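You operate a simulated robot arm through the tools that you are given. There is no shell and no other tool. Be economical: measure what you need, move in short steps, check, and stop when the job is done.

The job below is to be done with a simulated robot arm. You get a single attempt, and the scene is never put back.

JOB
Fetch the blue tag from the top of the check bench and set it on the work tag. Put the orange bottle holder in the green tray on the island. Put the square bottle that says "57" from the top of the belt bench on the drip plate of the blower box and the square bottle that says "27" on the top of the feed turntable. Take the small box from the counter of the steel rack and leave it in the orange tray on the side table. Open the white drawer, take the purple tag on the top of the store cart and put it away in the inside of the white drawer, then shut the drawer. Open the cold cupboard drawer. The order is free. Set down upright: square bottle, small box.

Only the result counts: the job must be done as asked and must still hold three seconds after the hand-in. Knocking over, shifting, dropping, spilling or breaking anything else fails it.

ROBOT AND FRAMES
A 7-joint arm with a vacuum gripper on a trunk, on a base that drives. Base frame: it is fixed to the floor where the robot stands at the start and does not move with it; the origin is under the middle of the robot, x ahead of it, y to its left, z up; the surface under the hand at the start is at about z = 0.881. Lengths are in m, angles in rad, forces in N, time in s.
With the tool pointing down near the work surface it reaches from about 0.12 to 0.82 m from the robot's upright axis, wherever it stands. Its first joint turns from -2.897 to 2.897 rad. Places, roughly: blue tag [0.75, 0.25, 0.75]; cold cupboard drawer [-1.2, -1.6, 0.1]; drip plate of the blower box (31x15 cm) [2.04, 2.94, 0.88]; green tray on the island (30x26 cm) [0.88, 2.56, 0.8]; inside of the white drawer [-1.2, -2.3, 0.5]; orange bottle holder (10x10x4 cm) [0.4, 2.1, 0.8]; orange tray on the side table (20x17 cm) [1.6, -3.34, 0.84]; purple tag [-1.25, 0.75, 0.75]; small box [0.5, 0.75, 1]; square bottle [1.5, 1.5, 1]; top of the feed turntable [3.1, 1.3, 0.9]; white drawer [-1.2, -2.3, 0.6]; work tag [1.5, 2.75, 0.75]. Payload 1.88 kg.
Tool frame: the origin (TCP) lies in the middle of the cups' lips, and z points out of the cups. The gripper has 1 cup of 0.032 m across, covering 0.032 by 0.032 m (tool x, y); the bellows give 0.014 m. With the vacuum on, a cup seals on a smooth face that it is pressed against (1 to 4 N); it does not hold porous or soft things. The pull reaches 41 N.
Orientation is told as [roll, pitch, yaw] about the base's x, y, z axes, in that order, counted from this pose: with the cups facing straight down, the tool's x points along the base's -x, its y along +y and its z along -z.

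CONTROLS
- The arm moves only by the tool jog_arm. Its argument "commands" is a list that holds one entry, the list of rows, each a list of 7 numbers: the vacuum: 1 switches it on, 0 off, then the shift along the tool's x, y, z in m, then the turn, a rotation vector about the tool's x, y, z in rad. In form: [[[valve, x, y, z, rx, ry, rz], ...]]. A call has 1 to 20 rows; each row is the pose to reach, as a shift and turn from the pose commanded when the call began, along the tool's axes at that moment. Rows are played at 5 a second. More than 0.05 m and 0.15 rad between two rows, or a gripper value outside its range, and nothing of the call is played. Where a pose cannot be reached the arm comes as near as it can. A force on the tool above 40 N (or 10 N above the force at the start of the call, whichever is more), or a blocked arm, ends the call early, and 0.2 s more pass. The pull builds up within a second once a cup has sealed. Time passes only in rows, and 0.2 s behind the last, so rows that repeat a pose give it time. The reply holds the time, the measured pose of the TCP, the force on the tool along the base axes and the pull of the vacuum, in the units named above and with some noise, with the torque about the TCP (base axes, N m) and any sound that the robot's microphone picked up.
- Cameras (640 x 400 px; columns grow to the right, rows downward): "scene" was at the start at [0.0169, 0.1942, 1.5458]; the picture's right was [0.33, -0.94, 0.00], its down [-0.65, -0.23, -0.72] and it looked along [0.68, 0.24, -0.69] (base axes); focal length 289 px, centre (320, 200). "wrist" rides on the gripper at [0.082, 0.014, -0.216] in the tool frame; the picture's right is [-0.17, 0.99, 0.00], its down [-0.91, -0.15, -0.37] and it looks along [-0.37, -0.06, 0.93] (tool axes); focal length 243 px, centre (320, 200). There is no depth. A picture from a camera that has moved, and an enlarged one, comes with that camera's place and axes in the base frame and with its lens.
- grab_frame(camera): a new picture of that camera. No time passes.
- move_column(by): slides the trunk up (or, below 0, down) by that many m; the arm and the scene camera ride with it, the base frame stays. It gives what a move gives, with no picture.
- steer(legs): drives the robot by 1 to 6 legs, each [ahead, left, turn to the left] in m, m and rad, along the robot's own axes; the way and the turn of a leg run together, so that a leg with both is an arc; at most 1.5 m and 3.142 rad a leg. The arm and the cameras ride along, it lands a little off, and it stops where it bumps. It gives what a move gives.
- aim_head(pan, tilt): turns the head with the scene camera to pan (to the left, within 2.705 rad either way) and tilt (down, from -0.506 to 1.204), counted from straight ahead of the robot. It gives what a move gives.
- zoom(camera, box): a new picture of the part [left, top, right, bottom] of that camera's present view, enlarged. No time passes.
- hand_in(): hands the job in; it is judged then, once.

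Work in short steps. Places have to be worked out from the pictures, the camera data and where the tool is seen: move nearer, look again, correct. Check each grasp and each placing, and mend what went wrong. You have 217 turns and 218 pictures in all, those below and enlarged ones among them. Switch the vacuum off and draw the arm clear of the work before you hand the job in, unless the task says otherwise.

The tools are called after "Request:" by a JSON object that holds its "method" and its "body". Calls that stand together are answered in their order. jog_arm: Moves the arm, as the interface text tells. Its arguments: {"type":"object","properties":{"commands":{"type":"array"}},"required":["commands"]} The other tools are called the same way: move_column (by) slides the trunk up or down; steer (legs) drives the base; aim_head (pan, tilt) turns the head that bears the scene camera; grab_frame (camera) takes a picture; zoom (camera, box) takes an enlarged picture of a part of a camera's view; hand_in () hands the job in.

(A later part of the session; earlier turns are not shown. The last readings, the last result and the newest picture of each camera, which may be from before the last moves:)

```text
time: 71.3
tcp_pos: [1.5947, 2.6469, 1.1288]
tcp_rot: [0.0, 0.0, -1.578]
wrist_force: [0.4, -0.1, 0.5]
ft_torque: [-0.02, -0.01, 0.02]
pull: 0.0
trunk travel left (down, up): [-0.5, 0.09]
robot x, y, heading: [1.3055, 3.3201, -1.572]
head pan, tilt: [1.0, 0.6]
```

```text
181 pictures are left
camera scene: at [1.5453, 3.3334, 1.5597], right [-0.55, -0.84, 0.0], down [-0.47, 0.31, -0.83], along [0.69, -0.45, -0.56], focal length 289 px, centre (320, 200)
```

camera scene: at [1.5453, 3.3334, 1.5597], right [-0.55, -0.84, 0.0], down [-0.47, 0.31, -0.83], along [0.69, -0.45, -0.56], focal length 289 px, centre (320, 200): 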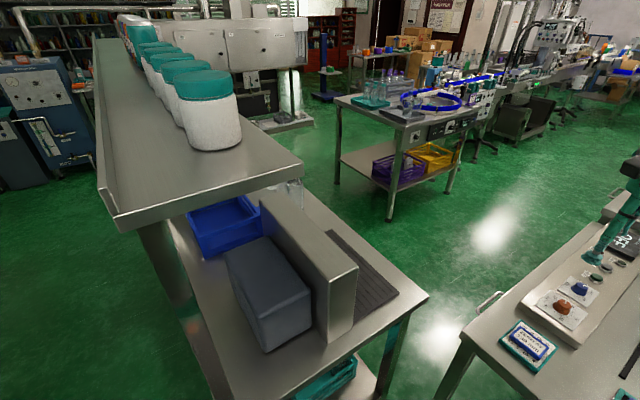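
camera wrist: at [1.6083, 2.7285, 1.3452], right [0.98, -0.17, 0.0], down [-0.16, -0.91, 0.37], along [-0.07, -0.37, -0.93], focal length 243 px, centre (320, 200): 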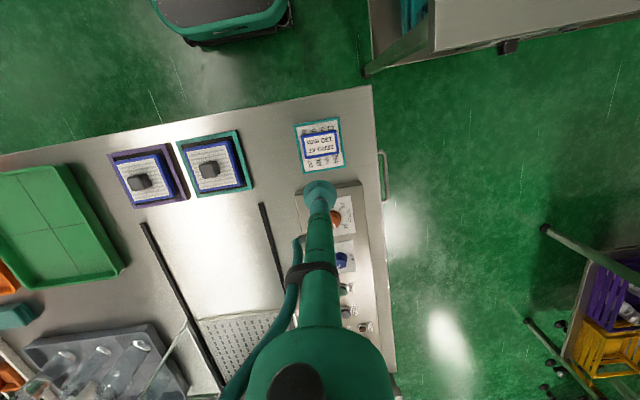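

I need a closer look at the belt bench around (1.5, 1.5) and at the route options.

Request:
{"method": "aim_head", "body": {"pan": 0.1, "tilt": 0.35}}

Request:
{"method": "zoom", "body": {"camera": "scene", "box": [290, 90, 490, 215]}}

Request:
{"method": "aim_head", "body": {"pan": 1.6, "tilt": 0.4}}

Request:
{"method": "grab_frame", "body": {"camera": "scene"}}

```text
time: 72.5
tcp_pos: [1.5942, 2.6476, 1.1303]
tcp_rot: [-0.001, 0.0, -1.578]
wrist_force: [-0.3, -0.2, 0.5]
ft_torque: [0.02, 0.01, 0.02]
pull: 0.0
trunk travel left (down, up): [-0.5, 0.09]
robot x, y, heading: [1.3048, 3.3217, -1.576]
head pan, tilt: [0.099, 0.351]
```

```text
3.20 times, centred on (390, 152) of scene
camera zoom: at [1.48, 3.289, 1.5825], right [-1.0, -0.09, 0.0], down [-0.03, 0.34, -0.94], along [0.09, -0.93, -0.34], focal length 925 px, centre (96, 352)
```

zoom: 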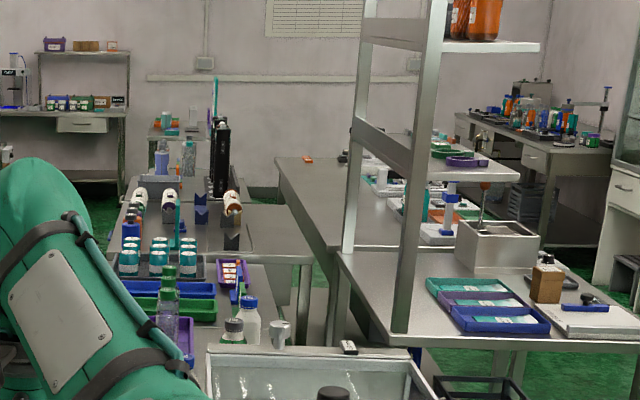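

```text
time: 74.1
tcp_pos: [1.5942, 2.6465, 1.1286]
tcp_rot: [0.0, 0.0, -1.578]
wrist_force: [-1.2, -0.3, -0.7]
ft_torque: [-0.02, -0.02, 0.01]
pull: 0.1
trunk travel left (down, up): [-0.5, 0.09]
robot x, y, heading: [1.31, 3.3198, -1.582]
head pan, tilt: [1.6, 0.4]
```

```text
179 pictures are left
camera scene: at [1.5639, 3.3838, 1.5779], right [0.02, -1.0, 0.0], down [-0.39, -0.01, -0.92], along [0.92, 0.02, -0.39], focal length 289 px, centre (320, 200)
```

scene: 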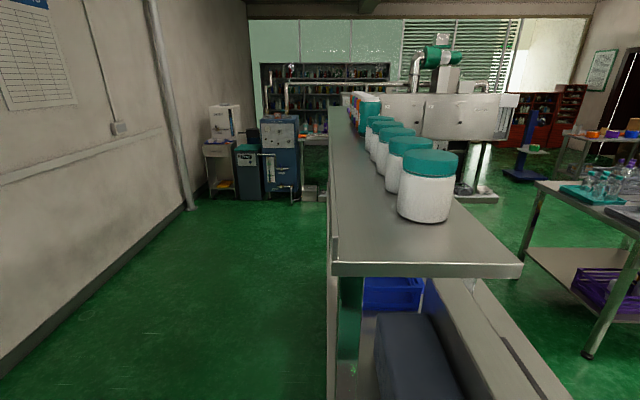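

There's open floor north of the benches. Next I do the orange holder: retract the arm and drive to the west end of the island, facing +x.

Request:
{"method": "jog_arm", "body": {"commands": [[[0, 0.04, -0.02, 0, 0, 0, 0], [0, 0.08, -0.04, 0, 0, 0, 0], [0, 0.12, -0.06, 0, 0, 0, 0], [0, 0.16, -0.08, 0, 0, 0, 0], [0, 0.2, -0.1, -0.02, 0, 0, 0], [0, 0.24, -0.12, -0.03, 0, 0, 0], [0, 0.28, -0.14, -0.04, 0, 0, 0], [0, 0.32, -0.16, -0.05, 0, 0, 0]]]}}

Request:
{"method": "steer", "body": {"legs": [[-0.12, 0, 0], [0, -1.5, 0], [0, -0.15, 0], [0, 0, 1.575], [0, -1.25, 0]]}}

Request:
{"method": "aim_head", "body": {"pan": 0.0, "tilt": 0.7}}

Request:
{"method": "grab_frame", "body": {"camera": "scene"}}

Request:
{"method": "grab_frame", "body": {"camera": "wrist"}}

```text
time: 75.9
tcp_pos: [1.4372, 2.9669, 1.184]
tcp_rot: [-0.001, 0.004, -1.578]
wrist_force: [0.0, -0.1, 1.1]
ft_torque: [0.02, 0.03, 0.02]
pull: 0.1
trunk travel left (down, up): [-0.5, 0.09]
robot x, y, heading: [1.3072, 3.3225, -1.58]
head pan, tilt: [1.6, 0.4]
```

```text
time: 94.6
tcp_pos: [-0.0213, 2.3603, 1.1849]
tcp_rot: [0.001, -0.001, -0.043]
wrist_force: [-0.1, 0.8, 0.2]
ft_torque: [0.01, -0.02, 0.01]
pull: 0.1
trunk travel left (down, up): [-0.5, 0.09]
robot x, y, heading: [-0.3776, 2.2468, -0.039]
head pan, tilt: [1.6, 0.4]
```

```text
time: 96.3
tcp_pos: [-0.0186, 2.3615, 1.1838]
tcp_rot: [0.0, 0.0, -0.043]
wrist_force: [0.5, -0.2, 0.5]
ft_torque: [0.0, 0.01, 0.01]
pull: 0.0
trunk travel left (down, up): [-0.5, 0.09]
robot x, y, heading: [-0.3748, 2.2441, -0.044]
head pan, tilt: [0.0, 0.7]
```

```text
178 pictures are left
camera scene: at [-0.3469, 2.4094, 1.5511], right [-0.04, -1.0, 0.0], down [-0.64, 0.03, -0.77], along [0.76, -0.03, -0.64], focal length 289 px, centre (320, 200)
```

scene: 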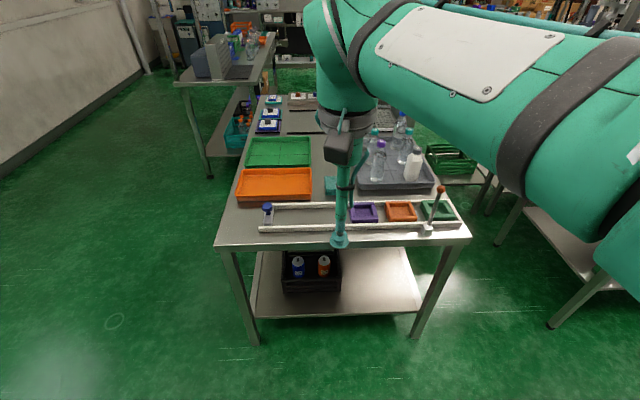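

```text
177 pictures are left
camera wrist: at [-0.1009, 2.3781, 1.3993], right [0.21, 0.98, 0.0], down [0.91, -0.19, 0.37], along [0.37, -0.08, -0.93], focal length 243 px, centre (320, 200)
```

wrist: 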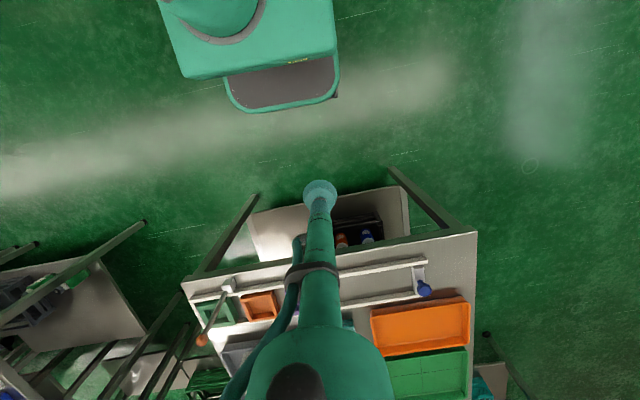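

The orange holder stands in the white rack. I zoom to see where a cup could seal.

Request:
{"method": "zoom", "body": {"camera": "scene", "box": [330, 180, 470, 250]}}

Request:
{"method": "zoom", "body": {"camera": "wrist", "box": [190, 270, 310, 350]}}

```text
4.57 times, centred on (400, 215) of scene
camera zoom: at [-0.3469, 2.4094, 1.5511], right [-0.04, -1.0, 0.0], down [-0.64, 0.03, -0.77], along [0.76, -0.03, -0.64], focal length 1322 px, centre (-46, 131)
```

zoom: 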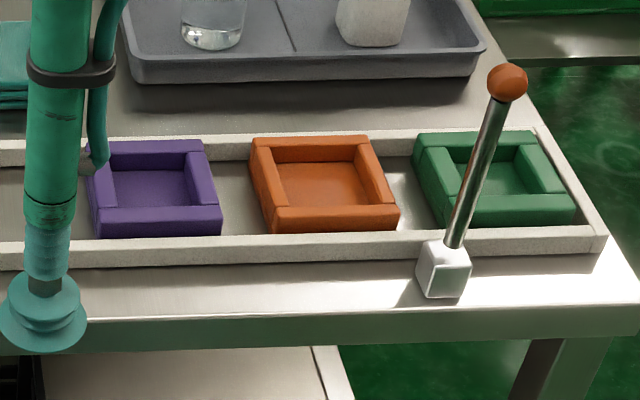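

```text
5.00 times, centred on (250, 310) of wrist
camera zoom: at [-0.1009, 2.3781, 1.3993], right [0.21, 0.98, 0.0], down [0.91, -0.19, 0.37], along [0.37, -0.08, -0.93], focal length 1213 px, centre (670, -350)
```

zoom: 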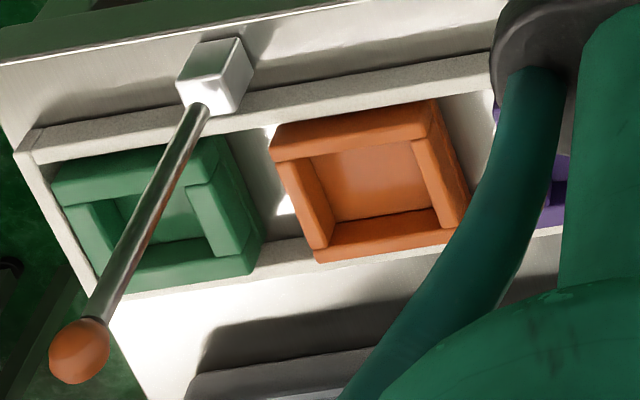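

Inner floor of the holder is flat; centre ≈ (0.425, 2.08). The upright lever at (0.33, 2.015) is close, so I will rotate the wrist camera away from it. First drive 0.2 m closer.

Request:
{"method": "steer", "body": {"legs": [[0.2, 0, 0.042]]}}

Request:
{"method": "jog_arm", "body": {"commands": [[[0, 0, 0, 0, 0, 0, 0.14], [0, 0, 0, 0, 0, 0, 0.28], [0, 0, 0, 0, 0, 0, 0.42], [0, 0, 0, 0, 0, 0, 0.56], [0, 0, 0, 0, 0, 0, 0.7], [0, 0, 0, 0, 0, 0, 0.785], [0, -0.04, 0, 0, 0, 0, 0.785], [0, -0.08, 0, 0, 0, 0, 0.785], [0, -0.12, 0, 0, 0, 0, 0.785], [0, -0.15, 0, 0, 0, 0, 0.785]]]}}

Request:
{"method": "grab_frame", "body": {"camera": "wrist"}}

Request:
{"method": "grab_frame", "body": {"camera": "scene"}}

```text
time: 97.9
tcp_pos: [0.174, 2.3744, 1.1836]
tcp_rot: [0.0, 0.002, 0.004]
wrist_force: [-1.0, 0.3, 0.3]
ft_torque: [0.0, 0.01, 0.02]
pull: 0.1
trunk travel left (down, up): [-0.5, 0.09]
robot x, y, heading: [-0.18, 2.2411, 0.006]
head pan, tilt: [0.0, 0.7]
```

```text
time: 100.1
tcp_pos: [0.324, 2.3738, 1.183]
tcp_rot: [0.0, 0.0, -0.781]
wrist_force: [-0.4, -0.3, 0.6]
ft_torque: [0.01, -0.01, -0.01]
pull: 0.1
trunk travel left (down, up): [-0.5, 0.09]
robot x, y, heading: [-0.181, 2.2386, 0.002]
head pan, tilt: [0.0, 0.7]
```

```text
174 pictures are left
camera wrist: at [0.275, 2.4415, 1.3989], right [0.81, 0.58, 0.0], down [0.54, -0.75, 0.37], along [0.22, -0.3, -0.93], focal length 243 px, centre (320, 200)
```

wrist: 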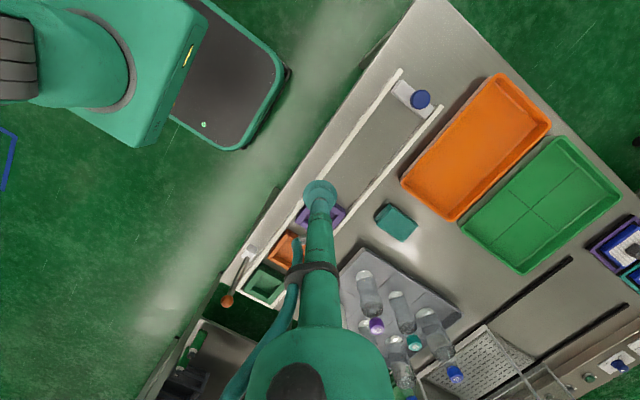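

```text
173 pictures are left
camera scene: at [-0.1542, 2.4069, 1.5511], right [0.0, -1.0, 0.0], down [-0.64, 0.0, -0.76], along [0.76, 0.0, -0.64], focal length 289 px, centre (320, 200)
```

scene: 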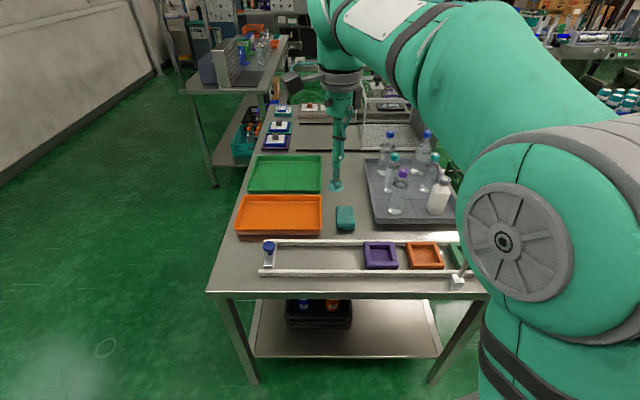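

I move over the holder (0.423, 2.08) at height.

Request:
{"method": "jog_arm", "body": {"commands": [[[0, -0.04, -0.02, 0, 0, 0, 0], [0, -0.08, -0.04, 0, 0, 0, 0], [0, -0.12, -0.06, 0, 0, 0, 0], [0, -0.16, -0.08, 0, 0, 0, 0], [0, -0.2, -0.1, 0, 0, 0, 0], [0, -0.24, -0.12, 0, 0, 0, 0], [0, -0.277, -0.139, 0, 0, 0, 0], [0, -0.277, -0.139, 0.05, 0, 0, 0], [0, -0.277, -0.139, 0.1, 0, 0, 0], [0, -0.277, -0.139, 0.15, 0, 0, 0], [0, -0.277, -0.139, 0.2, 0, 0, 0]]]}}

Request:
{"method": "grab_frame", "body": {"camera": "wrist"}}

Request:
{"method": "zoom", "body": {"camera": "scene", "box": [340, 140, 480, 290]}}

```text
time: 102.5
tcp_pos: [0.4248, 2.0823, 0.9838]
tcp_rot: [-0.001, -0.001, -0.782]
wrist_force: [0.6, -0.1, 0.0]
ft_torque: [0.01, 0.0, 0.01]
pull: 0.1
trunk travel left (down, up): [-0.5, 0.09]
robot x, y, heading: [-0.1806, 2.2418, 0.004]
head pan, tilt: [0.0, 0.7]
```

```text
172 pictures are left
camera wrist: at [0.3763, 2.1495, 1.1991], right [0.81, 0.58, 0.0], down [0.54, -0.75, 0.37], along [0.22, -0.3, -0.93], focal length 243 px, centre (320, 200)
```

wrist: 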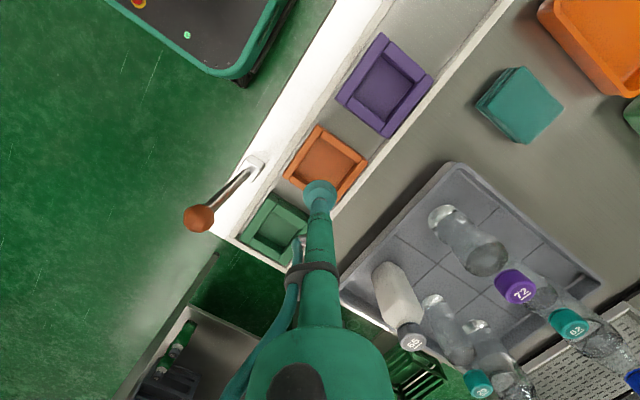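

```text
2.67 times, centred on (410, 215) of scene
camera zoom: at [-0.1541, 2.4068, 1.5511], right [0.0, -1.0, 0.0], down [-0.64, 0.0, -0.76], along [0.76, 0.0, -0.64], focal length 771 px, centre (80, 160)
```

zoom: 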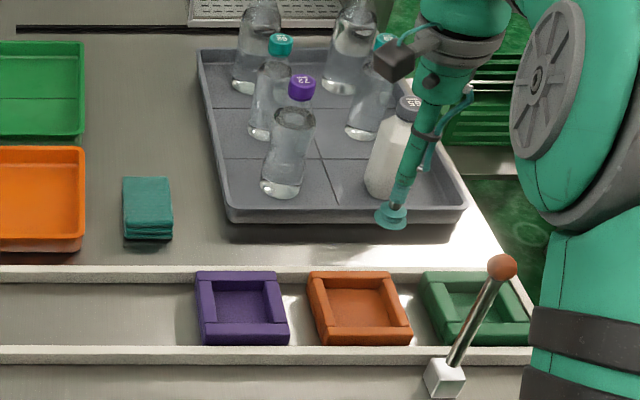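

Refined holder centre (0.433, 2.085). I correct and lower to z≈0.84.

Request:
{"method": "jog_arm", "body": {"commands": [[[0, -0.004, 0.008, 0.04, 0, 0, 0], [0, -0.004, 0.008, 0.08, 0, 0, 0], [0, -0.004, 0.008, 0.11, 0, 0, 0], [0, -0.004, 0.008, 0.135, 0, 0, 0], [0, -0.004, 0.008, 0.135, 0, 0, 0]]]}}

Request:
{"method": "zoom", "body": {"camera": "wrist", "box": [220, 100, 420, 250]}}

```text
time: 103.7
tcp_pos: [0.4313, 2.0836, 0.8481]
tcp_rot: [0.0, 0.001, -0.782]
wrist_force: [0.0, 0.7, -0.4]
ft_torque: [-0.01, 0.0, 0.0]
pull: 0.2
trunk travel left (down, up): [-0.5, 0.09]
robot x, y, heading: [-0.1751, 2.2393, 0.004]
head pan, tilt: [0.0, 0.7]
```

```text
2.67 times, centred on (320, 175) of wrist
camera zoom: at [0.3838, 2.151, 1.0641], right [0.81, 0.58, 0.0], down [0.54, -0.75, 0.37], along [0.22, -0.3, -0.93], focal length 647 px, centre (320, 267)
```

zoom: 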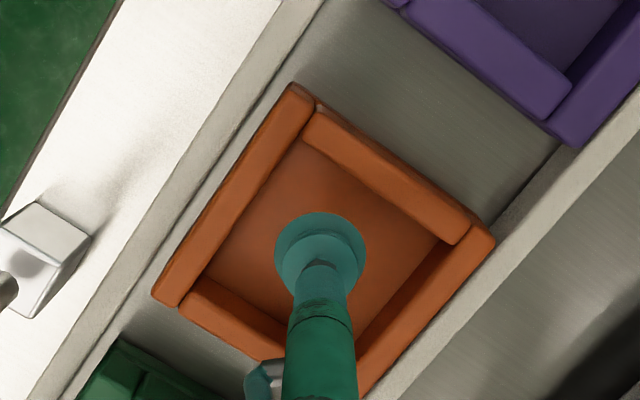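

Centred well inside. I lower with vacuum on until sealing.

Request:
{"method": "jog_arm", "body": {"commands": [[[1, 0, 0, 0.015, 0, 0, 0], [1, 0, 0, 0.022, 0, 0, 0], [1, 0, 0, 0.028, 0, 0, 0], [1, 0, 0, 0.033, 0, 0, 0], [1, 0, 0, 0.033, 0, 0, 0]]]}}

```text
time: 104.9
tcp_pos: [0.4311, 2.0831, 0.8157]
tcp_rot: [-0.003, 0.0, -0.782]
wrist_force: [0.9, 0.7, -0.5]
ft_torque: [0.02, -0.01, 0.0]
pull: 40.7
trunk travel left (down, up): [-0.5, 0.09]
robot x, y, heading: [-0.1826, 2.2392, 0.003]
head pan, tilt: [0.0, 0.7]
```

Sealed. I lift, retract, and rotate the wrist back.

Request:
{"method": "jog_arm", "body": {"commands": [[[1, 0, 0, -0.02, 0, 0, 0], [1, 0, 0, -0.06, 0, 0, 0], [1, 0, 0, -0.1, 0, 0, 0], [1, 0, 0, -0.14, 0, 0, 0], [1, 0, 0, -0.18, 0, 0, 0], [1, 0, 0, -0.22, 0, 0, 0], [1, 0, 0, -0.26, 0, 0, 0], [1, 0, 0, -0.3, 0, 0, 0], [1, 0, 0, -0.34, 0, 0, 0], [1, 0.04, 0, -0.36, 0, 0, 0], [1, 0.08, 0, -0.36, 0, 0, -0.13], [1, 0.12, 0, -0.36, 0, 0, -0.26], [1, 0.16, 0, -0.36, 0, 0, -0.39], [1, 0.2, 0, -0.36, 0, 0, -0.52], [1, 0.24, 0, -0.36, 0, 0, -0.65], [1, 0.28, 0, -0.36, 0, 0, -0.785], [1, 0.32, 0, -0.36, 0, 0, -0.785], [1, 0.36, 0, -0.36, 0, 0, -0.785]]]}}

Request:
{"method": "grab_frame", "body": {"camera": "wrist"}}

```text
time: 108.7
tcp_pos: [0.1751, 2.3379, 1.1754]
tcp_rot: [0.001, 0.0, 0.005]
wrist_force: [0.7, -0.2, -2.1]
ft_torque: [0.02, 0.03, -0.01]
pull: 41.0
trunk travel left (down, up): [-0.5, 0.09]
robot x, y, heading: [-0.1761, 2.2355, 0.005]
head pan, tilt: [0.0, 0.7]
```

```text
169 pictures are left
camera wrist: at [0.0933, 2.3517, 1.3908], right [0.16, 0.99, 0.0], down [0.92, -0.15, 0.37], along [0.37, -0.06, -0.93], focal length 243 px, centre (320, 200)
```

wrist: 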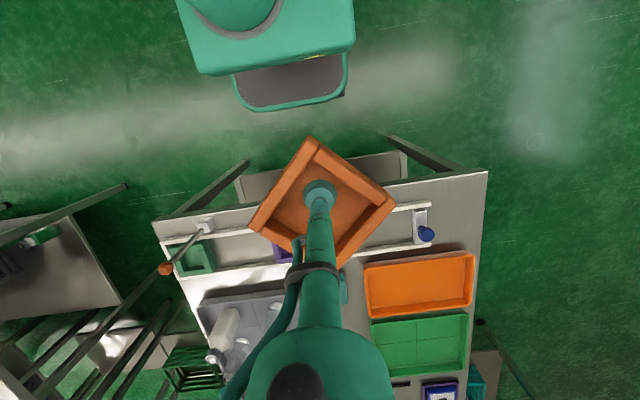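

Holder held (rotated 45°). Drive around to the north side of the island in front of the green tray.

Request:
{"method": "steer", "body": {"legs": [[-0.2, 0, 0], [0, 1.2, 0], [1.28, 0, 0], [0, 0, -1.571], [0.13, 0, 0]]}}

Request:
{"method": "grab_frame", "body": {"camera": "wrist"}}

Request:
{"method": "grab_frame", "body": {"camera": "scene"}}

```text
time: 126.8
tcp_pos: [0.9873, 2.9882, 1.1748]
tcp_rot: [0.0, 0.003, -1.554]
wrist_force: [-0.3, -0.1, -1.2]
ft_torque: [0.03, -0.02, -0.01]
pull: 40.5
trunk travel left (down, up): [-0.5, 0.09]
robot x, y, heading: [0.8817, 3.3393, -1.559]
head pan, tilt: [0.0, 0.7]
```

```text
168 pictures are left
camera wrist: at [1.0001, 3.0699, 1.3906], right [0.99, -0.15, 0.0], down [-0.14, -0.92, 0.37], along [-0.06, -0.37, -0.93], focal length 243 px, centre (320, 200)
```

wrist: 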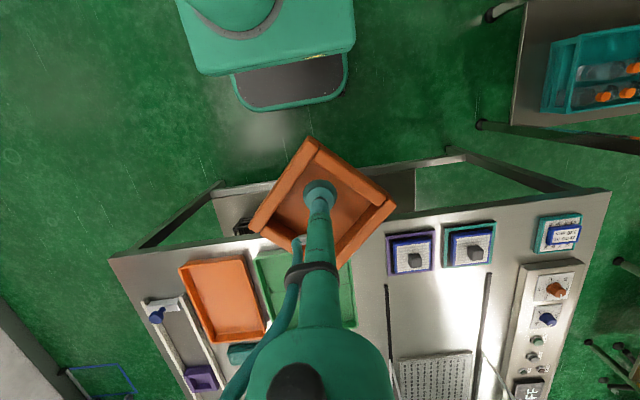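

```text
167 pictures are left
camera scene: at [1.0484, 3.3205, 1.5511], right [-1.0, -0.02, 0.0], down [-0.01, 0.64, -0.76], along [0.01, -0.76, -0.64], focal length 289 px, centre (320, 200)
```

scene: 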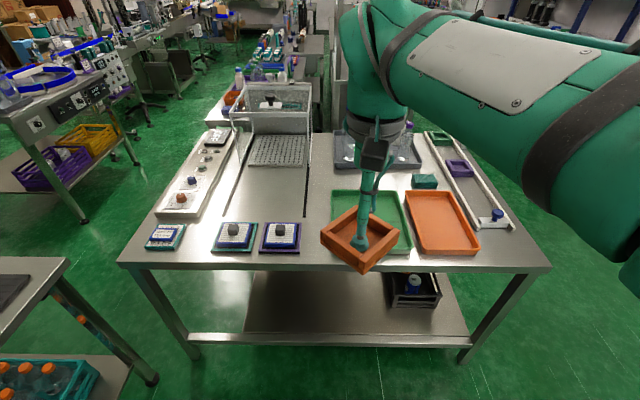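

Green tray centre ≈ (0.88, 2.555). I'll place the holder at (0.94, 2.62), rotated square with the tray.

Request:
{"method": "jog_arm", "body": {"commands": [[[1, -0.045, -0.006, 0, 0, 0, 0.13], [1, -0.09, -0.012, 0, 0, 0, 0.26], [1, -0.135, -0.018, 0, 0, 0, 0.39], [1, -0.18, -0.024, 0, 0, 0, 0.52], [1, -0.225, -0.03, 0, 0, 0, 0.65], [1, -0.27, -0.037, 0, 0, 0, 0.785], [1, -0.315, -0.045, 0, 0, 0, 0.785], [1, -0.35, -0.053, 0, 0, 0, 0.785], [1, -0.367, -0.053, 0.03, 0, 0, 0.785], [1, -0.367, -0.053, 0.08, 0, 0, 0.785], [1, -0.367, -0.053, 0.13, 0, 0, 0.785], [1, -0.367, -0.053, 0.18, 0, 0, 0.785], [1, -0.367, -0.053, 0.23, 0, 0, 0.785], [1, -0.367, -0.053, 0.27, 0, 0, 0.785], [1, -0.367, -0.053, 0.27, 0, 0, 0.785]]]}}

Request:
{"method": "grab_frame", "body": {"camera": "wrist"}}

Request:
{"method": "zoom", "body": {"camera": "scene", "box": [280, 150, 480, 280]}}

```text
time: 129.9
tcp_pos: [0.9396, 2.6213, 0.9057]
tcp_rot: [-0.004, 0.0, -2.341]
wrist_force: [-0.5, 0.1, -1.5]
ft_torque: [0.06, -0.02, 0.03]
pull: 40.7
trunk travel left (down, up): [-0.5, 0.09]
robot x, y, heading: [0.8831, 3.339, -1.555]
head pan, tilt: [0.0, 0.7]
```

```text
166 pictures are left
camera wrist: at [1.0067, 2.6702, 1.1206], right [0.59, -0.81, 0.0], down [-0.75, -0.55, 0.37], along [-0.3, -0.22, -0.93], focal length 243 px, centre (320, 200)
```

wrist: 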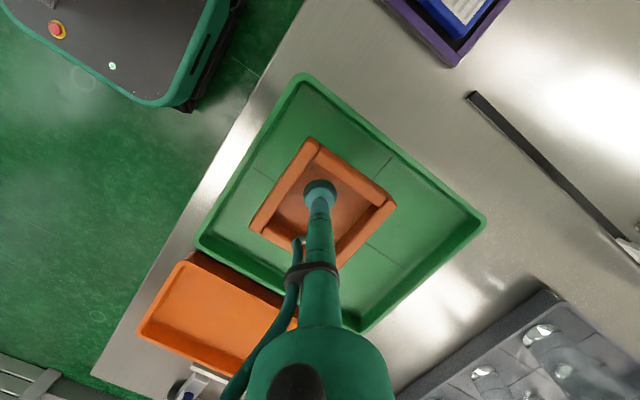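

```text
3.08 times, centred on (380, 215) of scene
camera zoom: at [1.0484, 3.3204, 1.5511], right [-1.0, -0.02, 0.0], down [-0.01, 0.64, -0.76], along [0.01, -0.76, -0.64], focal length 890 px, centre (135, 154)
```

zoom: 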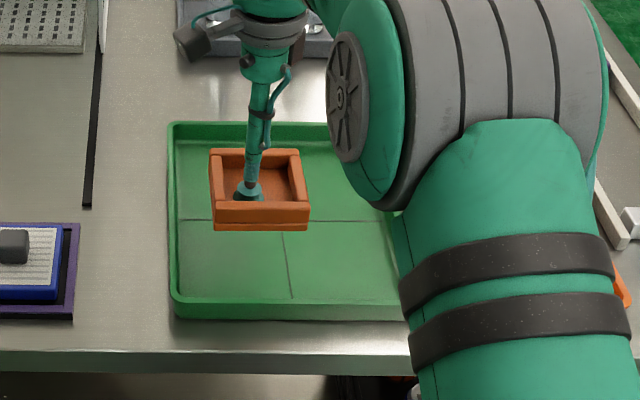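

Holder is inside the tray outline. Lower to contact.

Request:
{"method": "jog_arm", "body": {"commands": [[[1, 0, 0, 0.04, 0, 0, 0], [1, 0, 0, 0.07, 0, 0, 0], [1, 0, 0, 0.076, 0, 0, 0], [1, 0, 0, 0.081, 0, 0, 0], [1, 0, 0, 0.085, 0, 0, 0]]]}}

```text
time: 131.2
tcp_pos: [0.9394, 2.6211, 0.8193]
tcp_rot: [-0.002, -0.001, -2.34]
wrist_force: [0.4, 0.6, -1.6]
ft_torque: [-0.01, -0.08, 0.0]
pull: 40.9
trunk travel left (down, up): [-0.5, 0.09]
robot x, y, heading: [0.8788, 3.3384, -1.554]
head pan, tilt: [0.0, 0.7]
```

Still hanging; lower further in small steps.

Request:
{"method": "jog_arm", "body": {"commands": [[[1, 0, 0, 0.003, 0, 0, 0], [1, 0, 0, 0.006, 0, 0, 0], [1, 0, 0, 0.009, 0, 0, 0]]]}}

```text
time: 131.9
tcp_pos: [0.9398, 2.6198, 0.815]
tcp_rot: [0.005, -0.004, -2.342]
wrist_force: [3.0, 6.8, 29.0]
ft_torque: [0.08, 0.13, -0.12]
pull: 41.0
trunk travel left (down, up): [-0.5, 0.09]
robot x, y, heading: [0.8835, 3.3424, -1.557]
head pan, tilt: [0.0, 0.7]
```

Contact. Release, lift, and rotate the wrist back while retracting.

Request:
{"method": "jog_arm", "body": {"commands": [[[0, 0, 0, -0.004, 0, 0, 0], [0, 0, 0, -0.004, 0, 0, 0], [0, 0, 0, -0.004, 0, 0, 0], [0, 0, 0, -0.004, 0, 0, 0], [0, 0, 0, -0.01, 0, 0, 0], [0, 0, 0, -0.05, 0, 0, 0], [0, 0, 0, -0.1, 0, 0, 0], [0, 0, 0, -0.15, 0, 0, 0], [0, 0, 0, -0.2, 0, 0, 0], [0, 0, 0, -0.25, 0, 0, 0], [0, 0, 0, -0.3, 0, 0, 0], [0, 0, 0, -0.35, 0, 0, 0], [0, 0.03, -0.03, -0.37, 0, 0, -0.13], [0, 0.06, -0.06, -0.37, 0, 0, -0.26], [0, 0.09, -0.09, -0.37, 0, 0, -0.39], [0, 0.12, -0.12, -0.37, 0, 0, -0.52], [0, 0.15, -0.15, -0.37, 0, 0, -0.65], [0, 0.18, -0.18, -0.37, 0, 0, -0.785], [0, 0.21, -0.21, -0.37, 0, 0, -0.785]]]}}

Request:
{"method": "zoom", "body": {"camera": "scene", "box": [280, 150, 480, 280]}}

```text
time: 135.9
tcp_pos: [0.9331, 2.9174, 1.1836]
tcp_rot: [-0.001, 0.0, -1.552]
wrist_force: [-0.2, -0.4, -0.2]
ft_torque: [0.05, 0.01, 0.02]
pull: 0.2
trunk travel left (down, up): [-0.5, 0.09]
robot x, y, heading: [0.886, 3.3403, -1.556]
head pan, tilt: [0.0, 0.7]
```

```text
3.08 times, centred on (380, 215) of scene
camera zoom: at [1.0484, 3.3207, 1.5511], right [-1.0, -0.02, 0.0], down [-0.01, 0.64, -0.76], along [0.01, -0.76, -0.64], focal length 890 px, centre (135, 154)
```

zoom: 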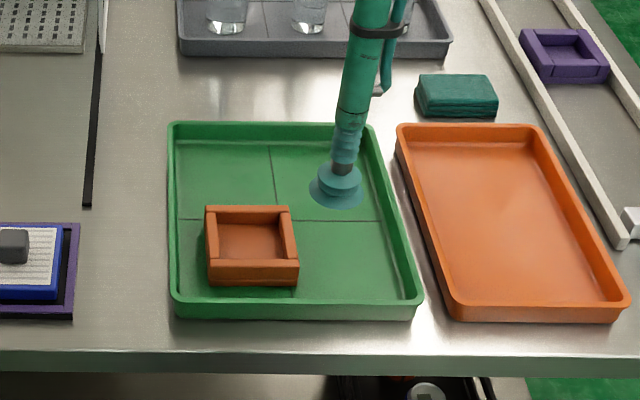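

Holder done. Next I drive around the north of the blower bench to reach the aisle on its other side; first leg then look.

Request:
{"method": "steer", "body": {"legs": [[-0.45, 0, 0], [0, 0, 1.556], [1.5, 0, 0], [0.6, 0, 0]]}}

Request:
{"method": "aim_head", "body": {"pan": -0.4, "tilt": 0.4}}

Request:
{"method": "grab_frame", "body": {"camera": "scene"}}

```text
time: 152.7
tcp_pos: [3.4359, 3.8985, 1.1844]
tcp_rot: [-0.001, 0.001, 0.034]
wrist_force: [0.4, -0.2, 0.0]
ft_torque: [0.01, -0.04, -0.01]
pull: 0.1
trunk travel left (down, up): [-0.5, 0.09]
robot x, y, heading: [3.0147, 3.8422, 0.032]
head pan, tilt: [0.0, 0.7]
```

```text
time: 153.5
tcp_pos: [3.4373, 3.8974, 1.183]
tcp_rot: [0.002, 0.003, 0.034]
wrist_force: [0.3, 0.0, -0.1]
ft_torque: [0.01, -0.02, 0.02]
pull: 0.2
trunk travel left (down, up): [-0.5, 0.09]
robot x, y, heading: [3.0137, 3.8391, 0.033]
head pan, tilt: [-0.4, 0.4]
```

```text
163 pictures are left
camera scene: at [3.0342, 3.9734, 1.5779], right [-0.36, -0.93, 0.0], down [-0.36, 0.14, -0.92], along [0.86, -0.33, -0.39], focal length 289 px, centre (320, 200)
```

scene: 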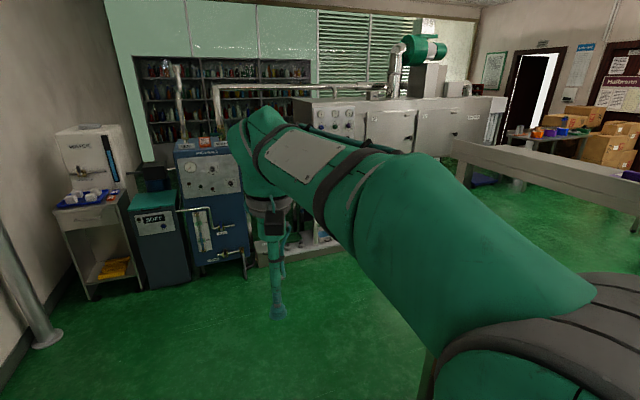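

Request:
{"method": "aim_head", "body": {"pan": -1.5, "tilt": 0.5}}

Request:
{"method": "grab_frame", "body": {"camera": "scene"}}

Request:
{"method": "grab_frame", "body": {"camera": "wrist"}}

```text
time: 154.9
tcp_pos: [3.4368, 3.897, 1.185]
tcp_rot: [-0.001, 0.0, 0.033]
wrist_force: [-0.3, 0.7, -0.7]
ft_torque: [-0.01, 0.0, 0.01]
pull: 0.0
trunk travel left (down, up): [-0.5, 0.09]
robot x, y, heading: [3.0163, 3.845, 0.035]
head pan, tilt: [-1.499, 0.499]
```

```text
162 pictures are left
camera scene: at [2.9572, 3.9161, 1.5688], right [-0.99, -0.11, 0.0], down [-0.05, 0.48, -0.88], along [0.09, -0.87, -0.48], focal length 289 px, centre (320, 200)
```

scene: 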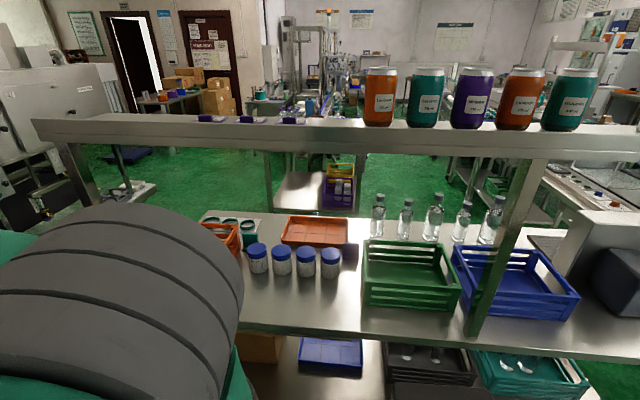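

```text
161 pictures are left
camera wrist: at [3.3547, 3.9088, 1.3998], right [0.13, 0.99, 0.0], down [0.92, -0.12, 0.37], along [0.37, -0.05, -0.93], focal length 243 px, centre (320, 200)
```

wrist: 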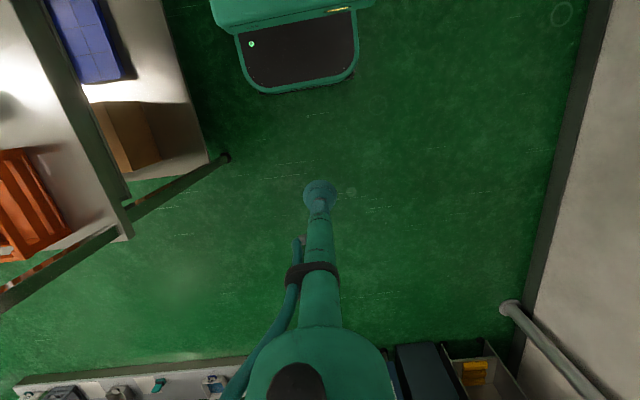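

The bench ends at x≈3.6. I drive to x≈4.2 and turn south, then look.

Request:
{"method": "steer", "body": {"legs": [[1.2, 0, -0.033], [0, 0, -1.571], [0.6, 0, 0]]}}

Request:
{"method": "aim_head", "body": {"pan": 0.4, "tilt": 0.5}}

Request:
{"method": "grab_frame", "body": {"camera": "scene"}}

Request:
{"method": "aim_head", "body": {"pan": -0.9, "tilt": 0.5}}

Request:
{"method": "grab_frame", "body": {"camera": "scene"}}

```text
time: 167.8
tcp_pos: [4.2403, 2.8089, 1.1848]
tcp_rot: [0.0, 0.002, -1.576]
wrist_force: [1.1, -0.3, -0.2]
ft_torque: [0.01, -0.01, 0.0]
pull: 0.0
trunk travel left (down, up): [-0.5, 0.09]
robot x, y, heading: [4.2, 3.235, -1.579]
head pan, tilt: [-1.499, 0.499]
```

```text
time: 169.6
tcp_pos: [4.2409, 2.8095, 1.1836]
tcp_rot: [0.0, 0.002, -1.576]
wrist_force: [0.7, 0.5, -0.6]
ft_torque: [0.04, -0.02, 0.01]
pull: 0.1
trunk travel left (down, up): [-0.5, 0.09]
robot x, y, heading: [4.2049, 3.2345, -1.577]
head pan, tilt: [0.4, 0.499]
```

```text
160 pictures are left
camera scene: at [4.3992, 3.2116, 1.5688], right [-0.92, -0.38, 0.0], down [-0.18, 0.44, -0.88], along [0.34, -0.81, -0.48], focal length 289 px, centre (320, 200)
```

scene: 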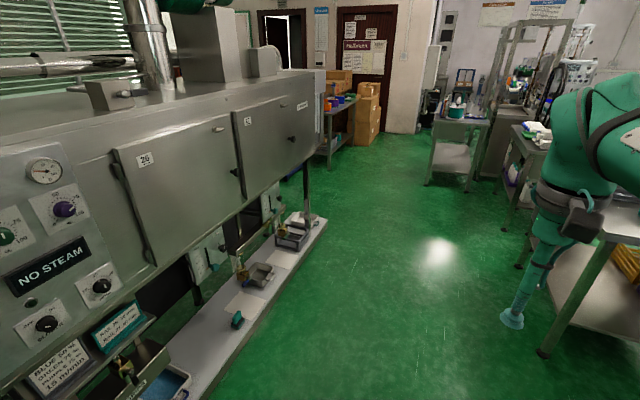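

```text
time: 171.1
tcp_pos: [4.2407, 2.81, 1.184]
tcp_rot: [0.002, 0.003, -1.578]
wrist_force: [-0.9, 0.4, -0.1]
ft_torque: [-0.03, -0.01, -0.01]
pull: 0.1
trunk travel left (down, up): [-0.5, 0.09]
robot x, y, heading: [4.2031, 3.2361, -1.575]
head pan, tilt: [-0.901, 0.499]
```

```text
159 pictures are left
camera scene: at [4.2927, 3.2394, 1.5688], right [-0.62, 0.79, 0.0], down [0.38, 0.3, -0.88], along [-0.69, -0.54, -0.48], focal length 289 px, centre (320, 200)
```

scene: 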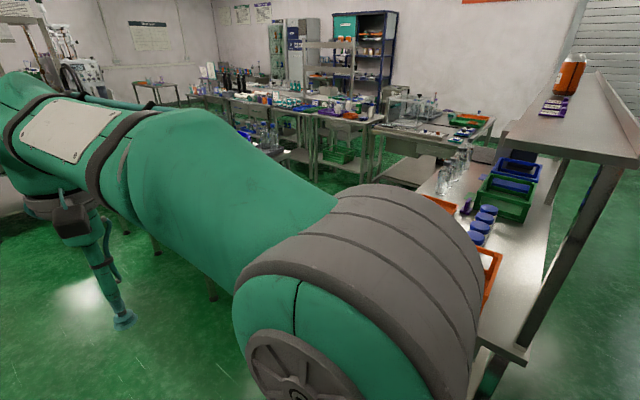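

The turntable bench's NE corner is at ≈(3.65,1.8), blower bench's south edge at y≈2.78: I drive through this aisle at y≈2.29 westward.

Request:
{"method": "steer", "body": {"legs": [[0.945, 0, 0], [0, 0, -1.571], [1.2, 0, 0]]}}

Request:
{"method": "aim_head", "body": {"pan": 0.2, "tilt": 0.4}}

Request:
{"method": "grab_frame", "body": {"camera": "scene"}}

Request:
{"method": "grab_frame", "body": {"camera": "wrist"}}

```text
time: 185.4
tcp_pos: [2.5712, 2.1929, 1.1837]
tcp_rot: [0.0, 0.001, -3.08]
wrist_force: [0.4, 0.0, 0.5]
ft_torque: [0.01, -0.01, -0.04]
pull: 0.1
trunk travel left (down, up): [-0.5, 0.09]
robot x, y, heading: [2.9959, 2.2566, -3.079]
head pan, tilt: [-0.901, 0.499]
```

```text
time: 186.7
tcp_pos: [2.5716, 2.1922, 1.1836]
tcp_rot: [0.001, 0.003, -3.081]
wrist_force: [-0.3, -0.2, 0.3]
ft_torque: [-0.03, -0.03, 0.04]
pull: 0.0
trunk travel left (down, up): [-0.5, 0.09]
robot x, y, heading: [2.9881, 2.2597, -3.082]
head pan, tilt: [0.201, 0.4]
```

```text
158 pictures are left
camera scene: at [2.9717, 2.0784, 1.5779], right [-0.26, 0.97, 0.0], down [0.38, 0.1, -0.92], along [-0.89, -0.24, -0.39], focal length 289 px, centre (320, 200)
```

scene: 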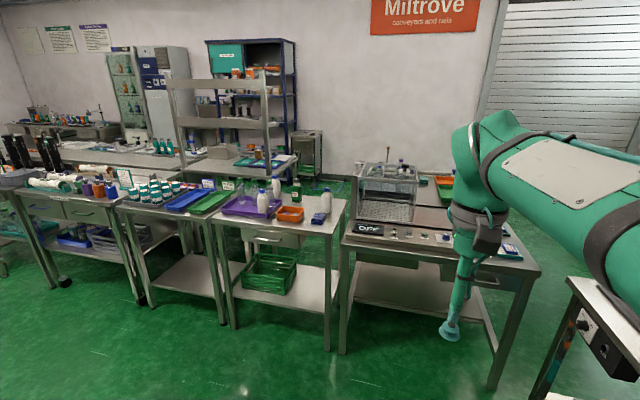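

```text
157 pictures are left
camera wrist: at [2.6539, 2.1829, 1.3998], right [-0.1, -0.99, 0.0], down [-0.92, 0.1, 0.37], along [-0.37, 0.04, -0.93], focal length 243 px, centre (320, 200)
```

wrist: 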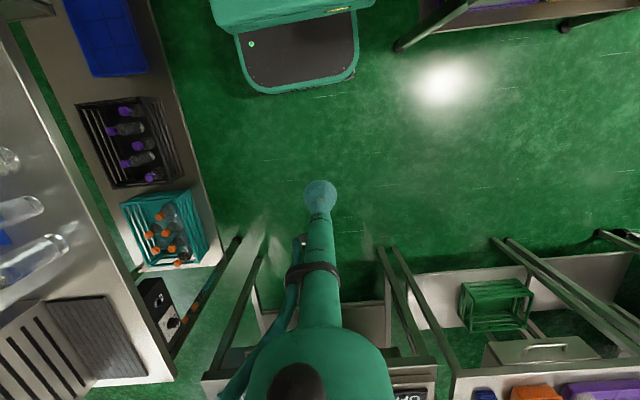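

Now I see the belt bench with white bottles in a purple tray. Zoom in.

Request:
{"method": "zoom", "body": {"camera": "scene", "box": [190, 150, 350, 250]}}

```text
4.00 times, centred on (270, 200) of scene
camera zoom: at [2.9717, 2.0784, 1.5779], right [-0.26, 0.97, 0.0], down [0.38, 0.1, -0.92], along [-0.89, -0.24, -0.39], focal length 1156 px, centre (520, 200)
```

zoom: 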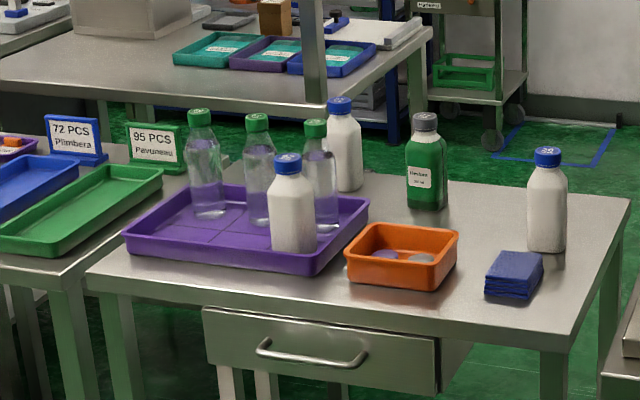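

Three white square bottles with blue caps. I drive to ≈(2.35, 1.7) to read the cap numbers from above.

Request:
{"method": "steer", "body": {"legs": [[0.64, 0, -0.06], [0, 0.5, 0]]}}

Request:
{"method": "aim_head", "body": {"pan": 0.1, "tilt": 0.7}}

Request:
{"method": "grab_frame", "body": {"camera": "scene"}}

Request:
{"method": "grab_frame", "body": {"camera": "wrist"}}

```text
time: 192.8
tcp_pos: [1.932, 1.6939, 1.1835]
tcp_rot: [-0.001, 0.001, 3.136]
wrist_force: [0.6, -0.2, -0.7]
ft_torque: [-0.01, 0.02, -0.05]
pull: 0.0
trunk travel left (down, up): [-0.5, 0.09]
robot x, y, heading: [2.3587, 1.7339, 3.14]
head pan, tilt: [0.201, 0.4]
```

```text
time: 193.7
tcp_pos: [1.9322, 1.6938, 1.1848]
tcp_rot: [-0.001, 0.002, 3.136]
wrist_force: [-0.2, -0.2, -0.2]
ft_torque: [-0.01, 0.0, 0.01]
pull: 0.1
trunk travel left (down, up): [-0.5, 0.09]
robot x, y, heading: [2.3546, 1.7332, 3.138]
head pan, tilt: [0.099, 0.7]
```

```text
155 pictures are left
camera scene: at [2.3304, 1.5643, 1.5511], right [-0.09, 1.0, 0.0], down [0.64, 0.06, -0.77], along [-0.76, -0.07, -0.64], focal length 289 px, centre (320, 200)
```

scene: 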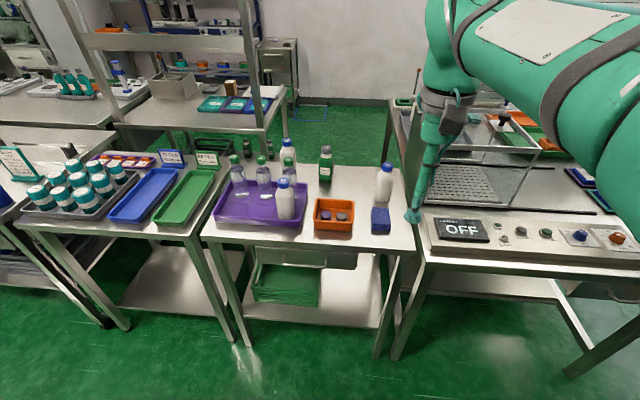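

```text
154 pictures are left
camera wrist: at [2.014, 1.6796, 1.3998], right [-0.17, -0.99, 0.0], down [-0.91, 0.16, 0.37], along [-0.37, 0.06, -0.93], focal length 243 px, centre (320, 200)
```

wrist: 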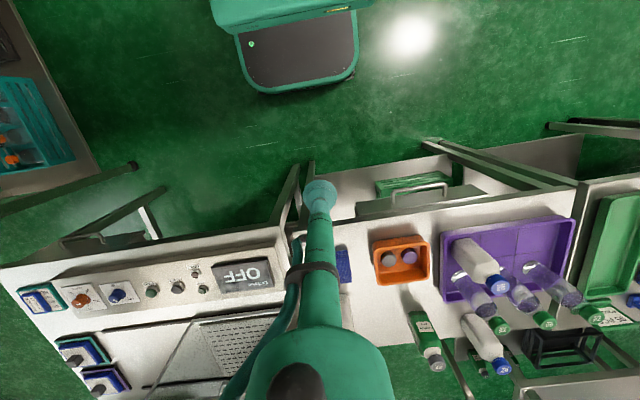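

Request:
{"method": "zoom", "body": {"camera": "scene", "box": [200, 130, 420, 250]}}

Request:
{"method": "zoom", "body": {"camera": "wrist", "box": [400, 220, 560, 390]}}

```text
2.91 times, centred on (310, 190) of scene
camera zoom: at [2.3304, 1.5643, 1.5511], right [-0.09, 1.0, 0.0], down [0.64, 0.06, -0.77], along [-0.76, -0.07, -0.64], focal length 841 px, centre (349, 229)
```

zoom: 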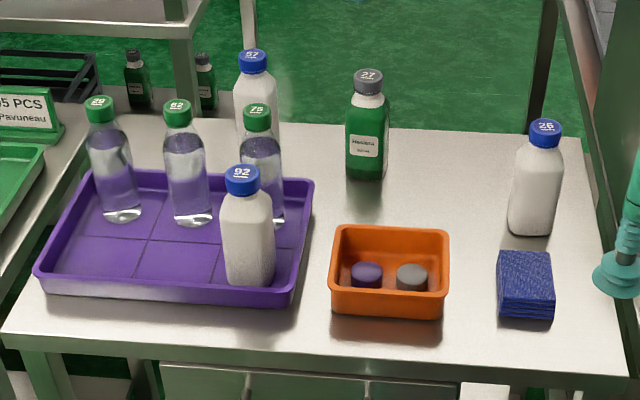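

```text
2.35 times, centred on (480, 305) of wrist
camera zoom: at [2.014, 1.6796, 1.3998], right [-0.17, -0.99, 0.0], down [-0.91, 0.16, 0.37], along [-0.37, 0.06, -0.93], focal length 571 px, centre (-56, -47)
```

zoom: 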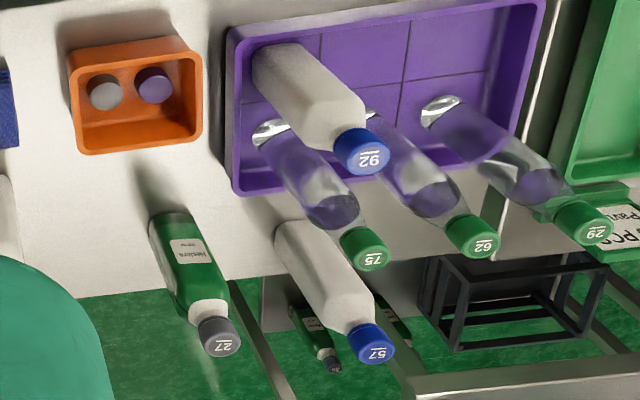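

Bottle "57" is the white one at ≈(1.373, 1.351) and "27" the green one at ≈(1.416, 1.503), cap tops ≈1.02. I drive closer.

Request:
{"method": "steer", "body": {"legs": [[0, 0.28, 0], [0.23, 0, 0]]}}

Request:
{"method": "grab_frame", "body": {"camera": "wrist"}}

Request:
{"method": "grab_frame", "body": {"camera": "scene"}}

```text
time: 196.9
tcp_pos: [1.7021, 1.4119, 1.1836]
tcp_rot: [0.001, 0.003, 3.138]
wrist_force: [-1.2, 0.2, -0.2]
ft_torque: [0.02, 0.01, 0.02]
pull: 0.1
trunk travel left (down, up): [-0.5, 0.09]
robot x, y, heading: [2.1288, 1.4509, 3.132]
head pan, tilt: [0.099, 0.7]
```

```text
151 pictures are left
camera wrist: at [1.784, 1.3976, 1.3997], right [-0.17, -0.99, 0.0], down [-0.91, 0.16, 0.37], along [-0.37, 0.06, -0.93], focal length 243 px, centre (320, 200)
```

wrist: 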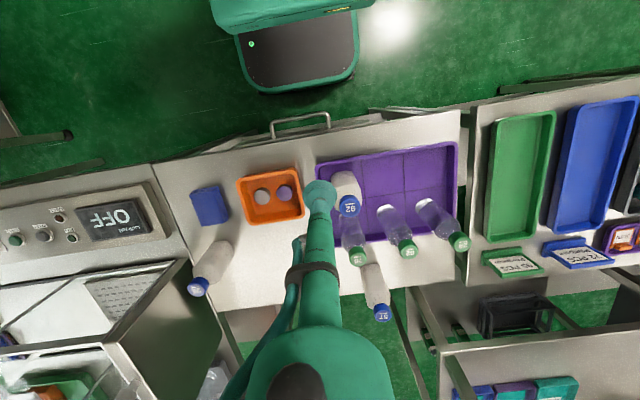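

```text
150 pictures are left
camera scene: at [2.1004, 1.2822, 1.5511], right [-0.09, 1.0, 0.0], down [0.64, 0.06, -0.76], along [-0.76, -0.07, -0.64], focal length 289 px, centre (320, 200)
```

scene: 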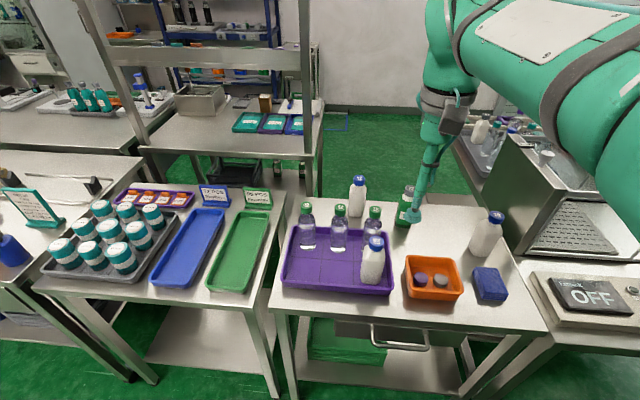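

Refined "57" cap: (1.367, 1.338). I move above it at z=1.18 then lower to 1.08.

Request:
{"method": "jog_arm", "body": {"commands": [[[0, -0.042, 0.009, 0, 0, 0, 0], [0, -0.084, 0.018, 0, 0, 0, 0], [0, -0.126, 0.028, 0, 0, 0, 0], [0, -0.168, 0.037, 0, 0, 0, 0], [0, -0.21, 0.047, 0, 0, 0, 0], [0, -0.252, 0.056, 0, 0, 0, 0], [0, -0.294, 0.066, 0, 0, 0, 0], [0, -0.335, 0.075, 0, 0, 0, 0], [0, -0.335, 0.075, 0.04, 0, 0, 0], [0, -0.335, 0.075, 0.09, 0, 0, 0], [0, -0.335, 0.075, 0.09, 0, 0, 0]]]}}

Request:
{"method": "grab_frame", "body": {"camera": "wrist"}}

Request:
{"method": "zoom", "body": {"camera": "scene", "box": [280, 120, 440, 240]}}

```text
time: 199.3
tcp_pos: [1.3682, 1.3406, 1.0923]
tcp_rot: [0.0, -0.001, 3.135]
wrist_force: [-0.5, 0.0, -0.5]
ft_torque: [0.0, -0.04, 0.01]
pull: 0.0
out of reach, approached as far as the arm can: row 7, 8, 9
trunk travel left (down, up): [-0.5, 0.09]
robot x, y, heading: [2.1256, 1.4501, 3.133]
head pan, tilt: [0.099, 0.7]
```

```text
149 pictures are left
camera wrist: at [1.4509, 1.3257, 1.3075], right [-0.17, -0.99, 0.0], down [-0.91, 0.16, 0.37], along [-0.37, 0.06, -0.93], focal length 243 px, centre (320, 200)
```

wrist: 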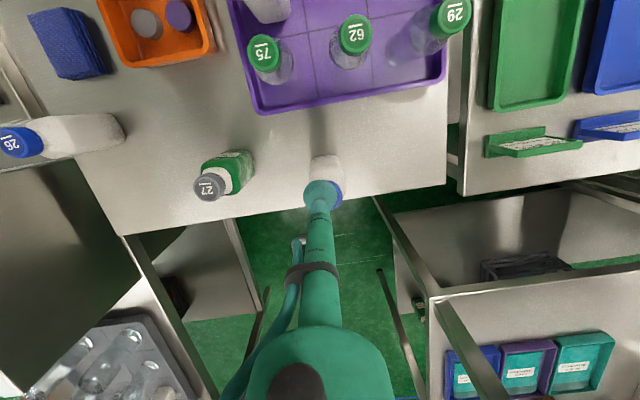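

```text
3.33 times, centred on (360, 180) of scene
camera zoom: at [2.1003, 1.2822, 1.5511], right [-0.09, 1.0, 0.0], down [0.64, 0.06, -0.76], along [-0.76, -0.07, -0.64], focal length 964 px, centre (187, 267)
```

zoom: 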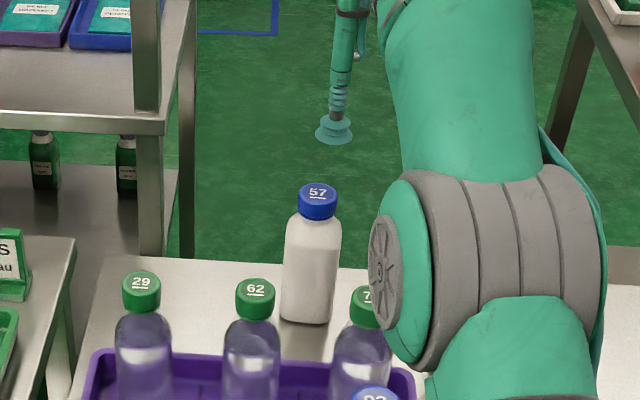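

Cap looks slightly further; I nudge and lower to ~1.05 and re-check.

Request:
{"method": "jog_arm", "body": {"commands": [[[0, -0.01, 0.004, 0.02, 0, 0, 0], [0, -0.01, 0.004, 0.04, 0, 0, 0], [0, -0.01, 0.004, 0.04, 0, 0, 0]]]}}

Request:
{"method": "zoom", "body": {"camera": "wrist", "box": [260, 130, 380, 230]}}

Request:
{"method": "zoom", "body": {"camera": "scene", "box": [320, 130, 400, 220]}}

```text
time: 200.1
tcp_pos: [1.3567, 1.335, 1.0526]
tcp_rot: [0.0, 0.0, 3.136]
wrist_force: [-0.1, 0.9, -0.5]
ft_torque: [0.0, -0.02, -0.01]
pull: 0.0
out of reach, approached as far as the arm can: row 1
trunk travel left (down, up): [-0.5, 0.09]
robot x, y, heading: [2.1265, 1.451, 3.138]
head pan, tilt: [0.099, 0.7]
```

```text
4.00 times, centred on (320, 180) of wrist
camera zoom: at [1.4385, 1.3208, 1.2687], right [-0.17, -0.99, 0.0], down [-0.91, 0.16, 0.37], along [-0.37, 0.06, -0.93], focal length 970 px, centre (320, 280)
```

zoom: 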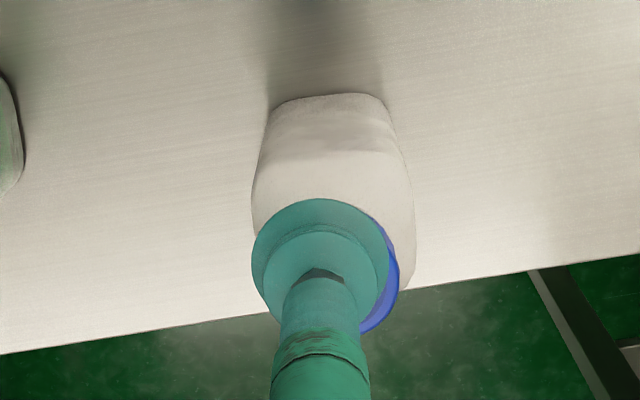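

```text
4.44 times, centred on (360, 175) of scene
camera zoom: at [2.1002, 1.2822, 1.5511], right [-0.09, 1.0, 0.0], down [0.64, 0.06, -0.76], along [-0.76, -0.07, -0.64], focal length 1285 px, centre (142, 311)
```

zoom: 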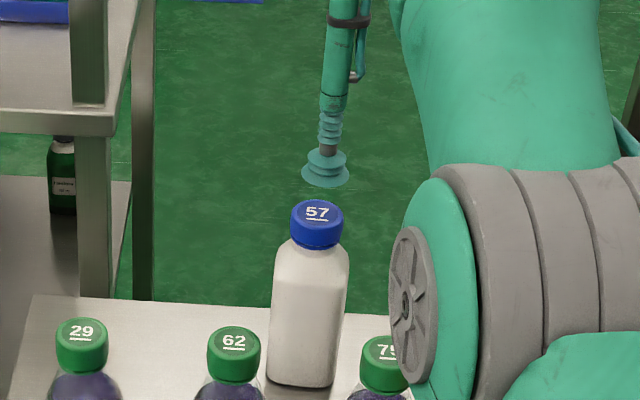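

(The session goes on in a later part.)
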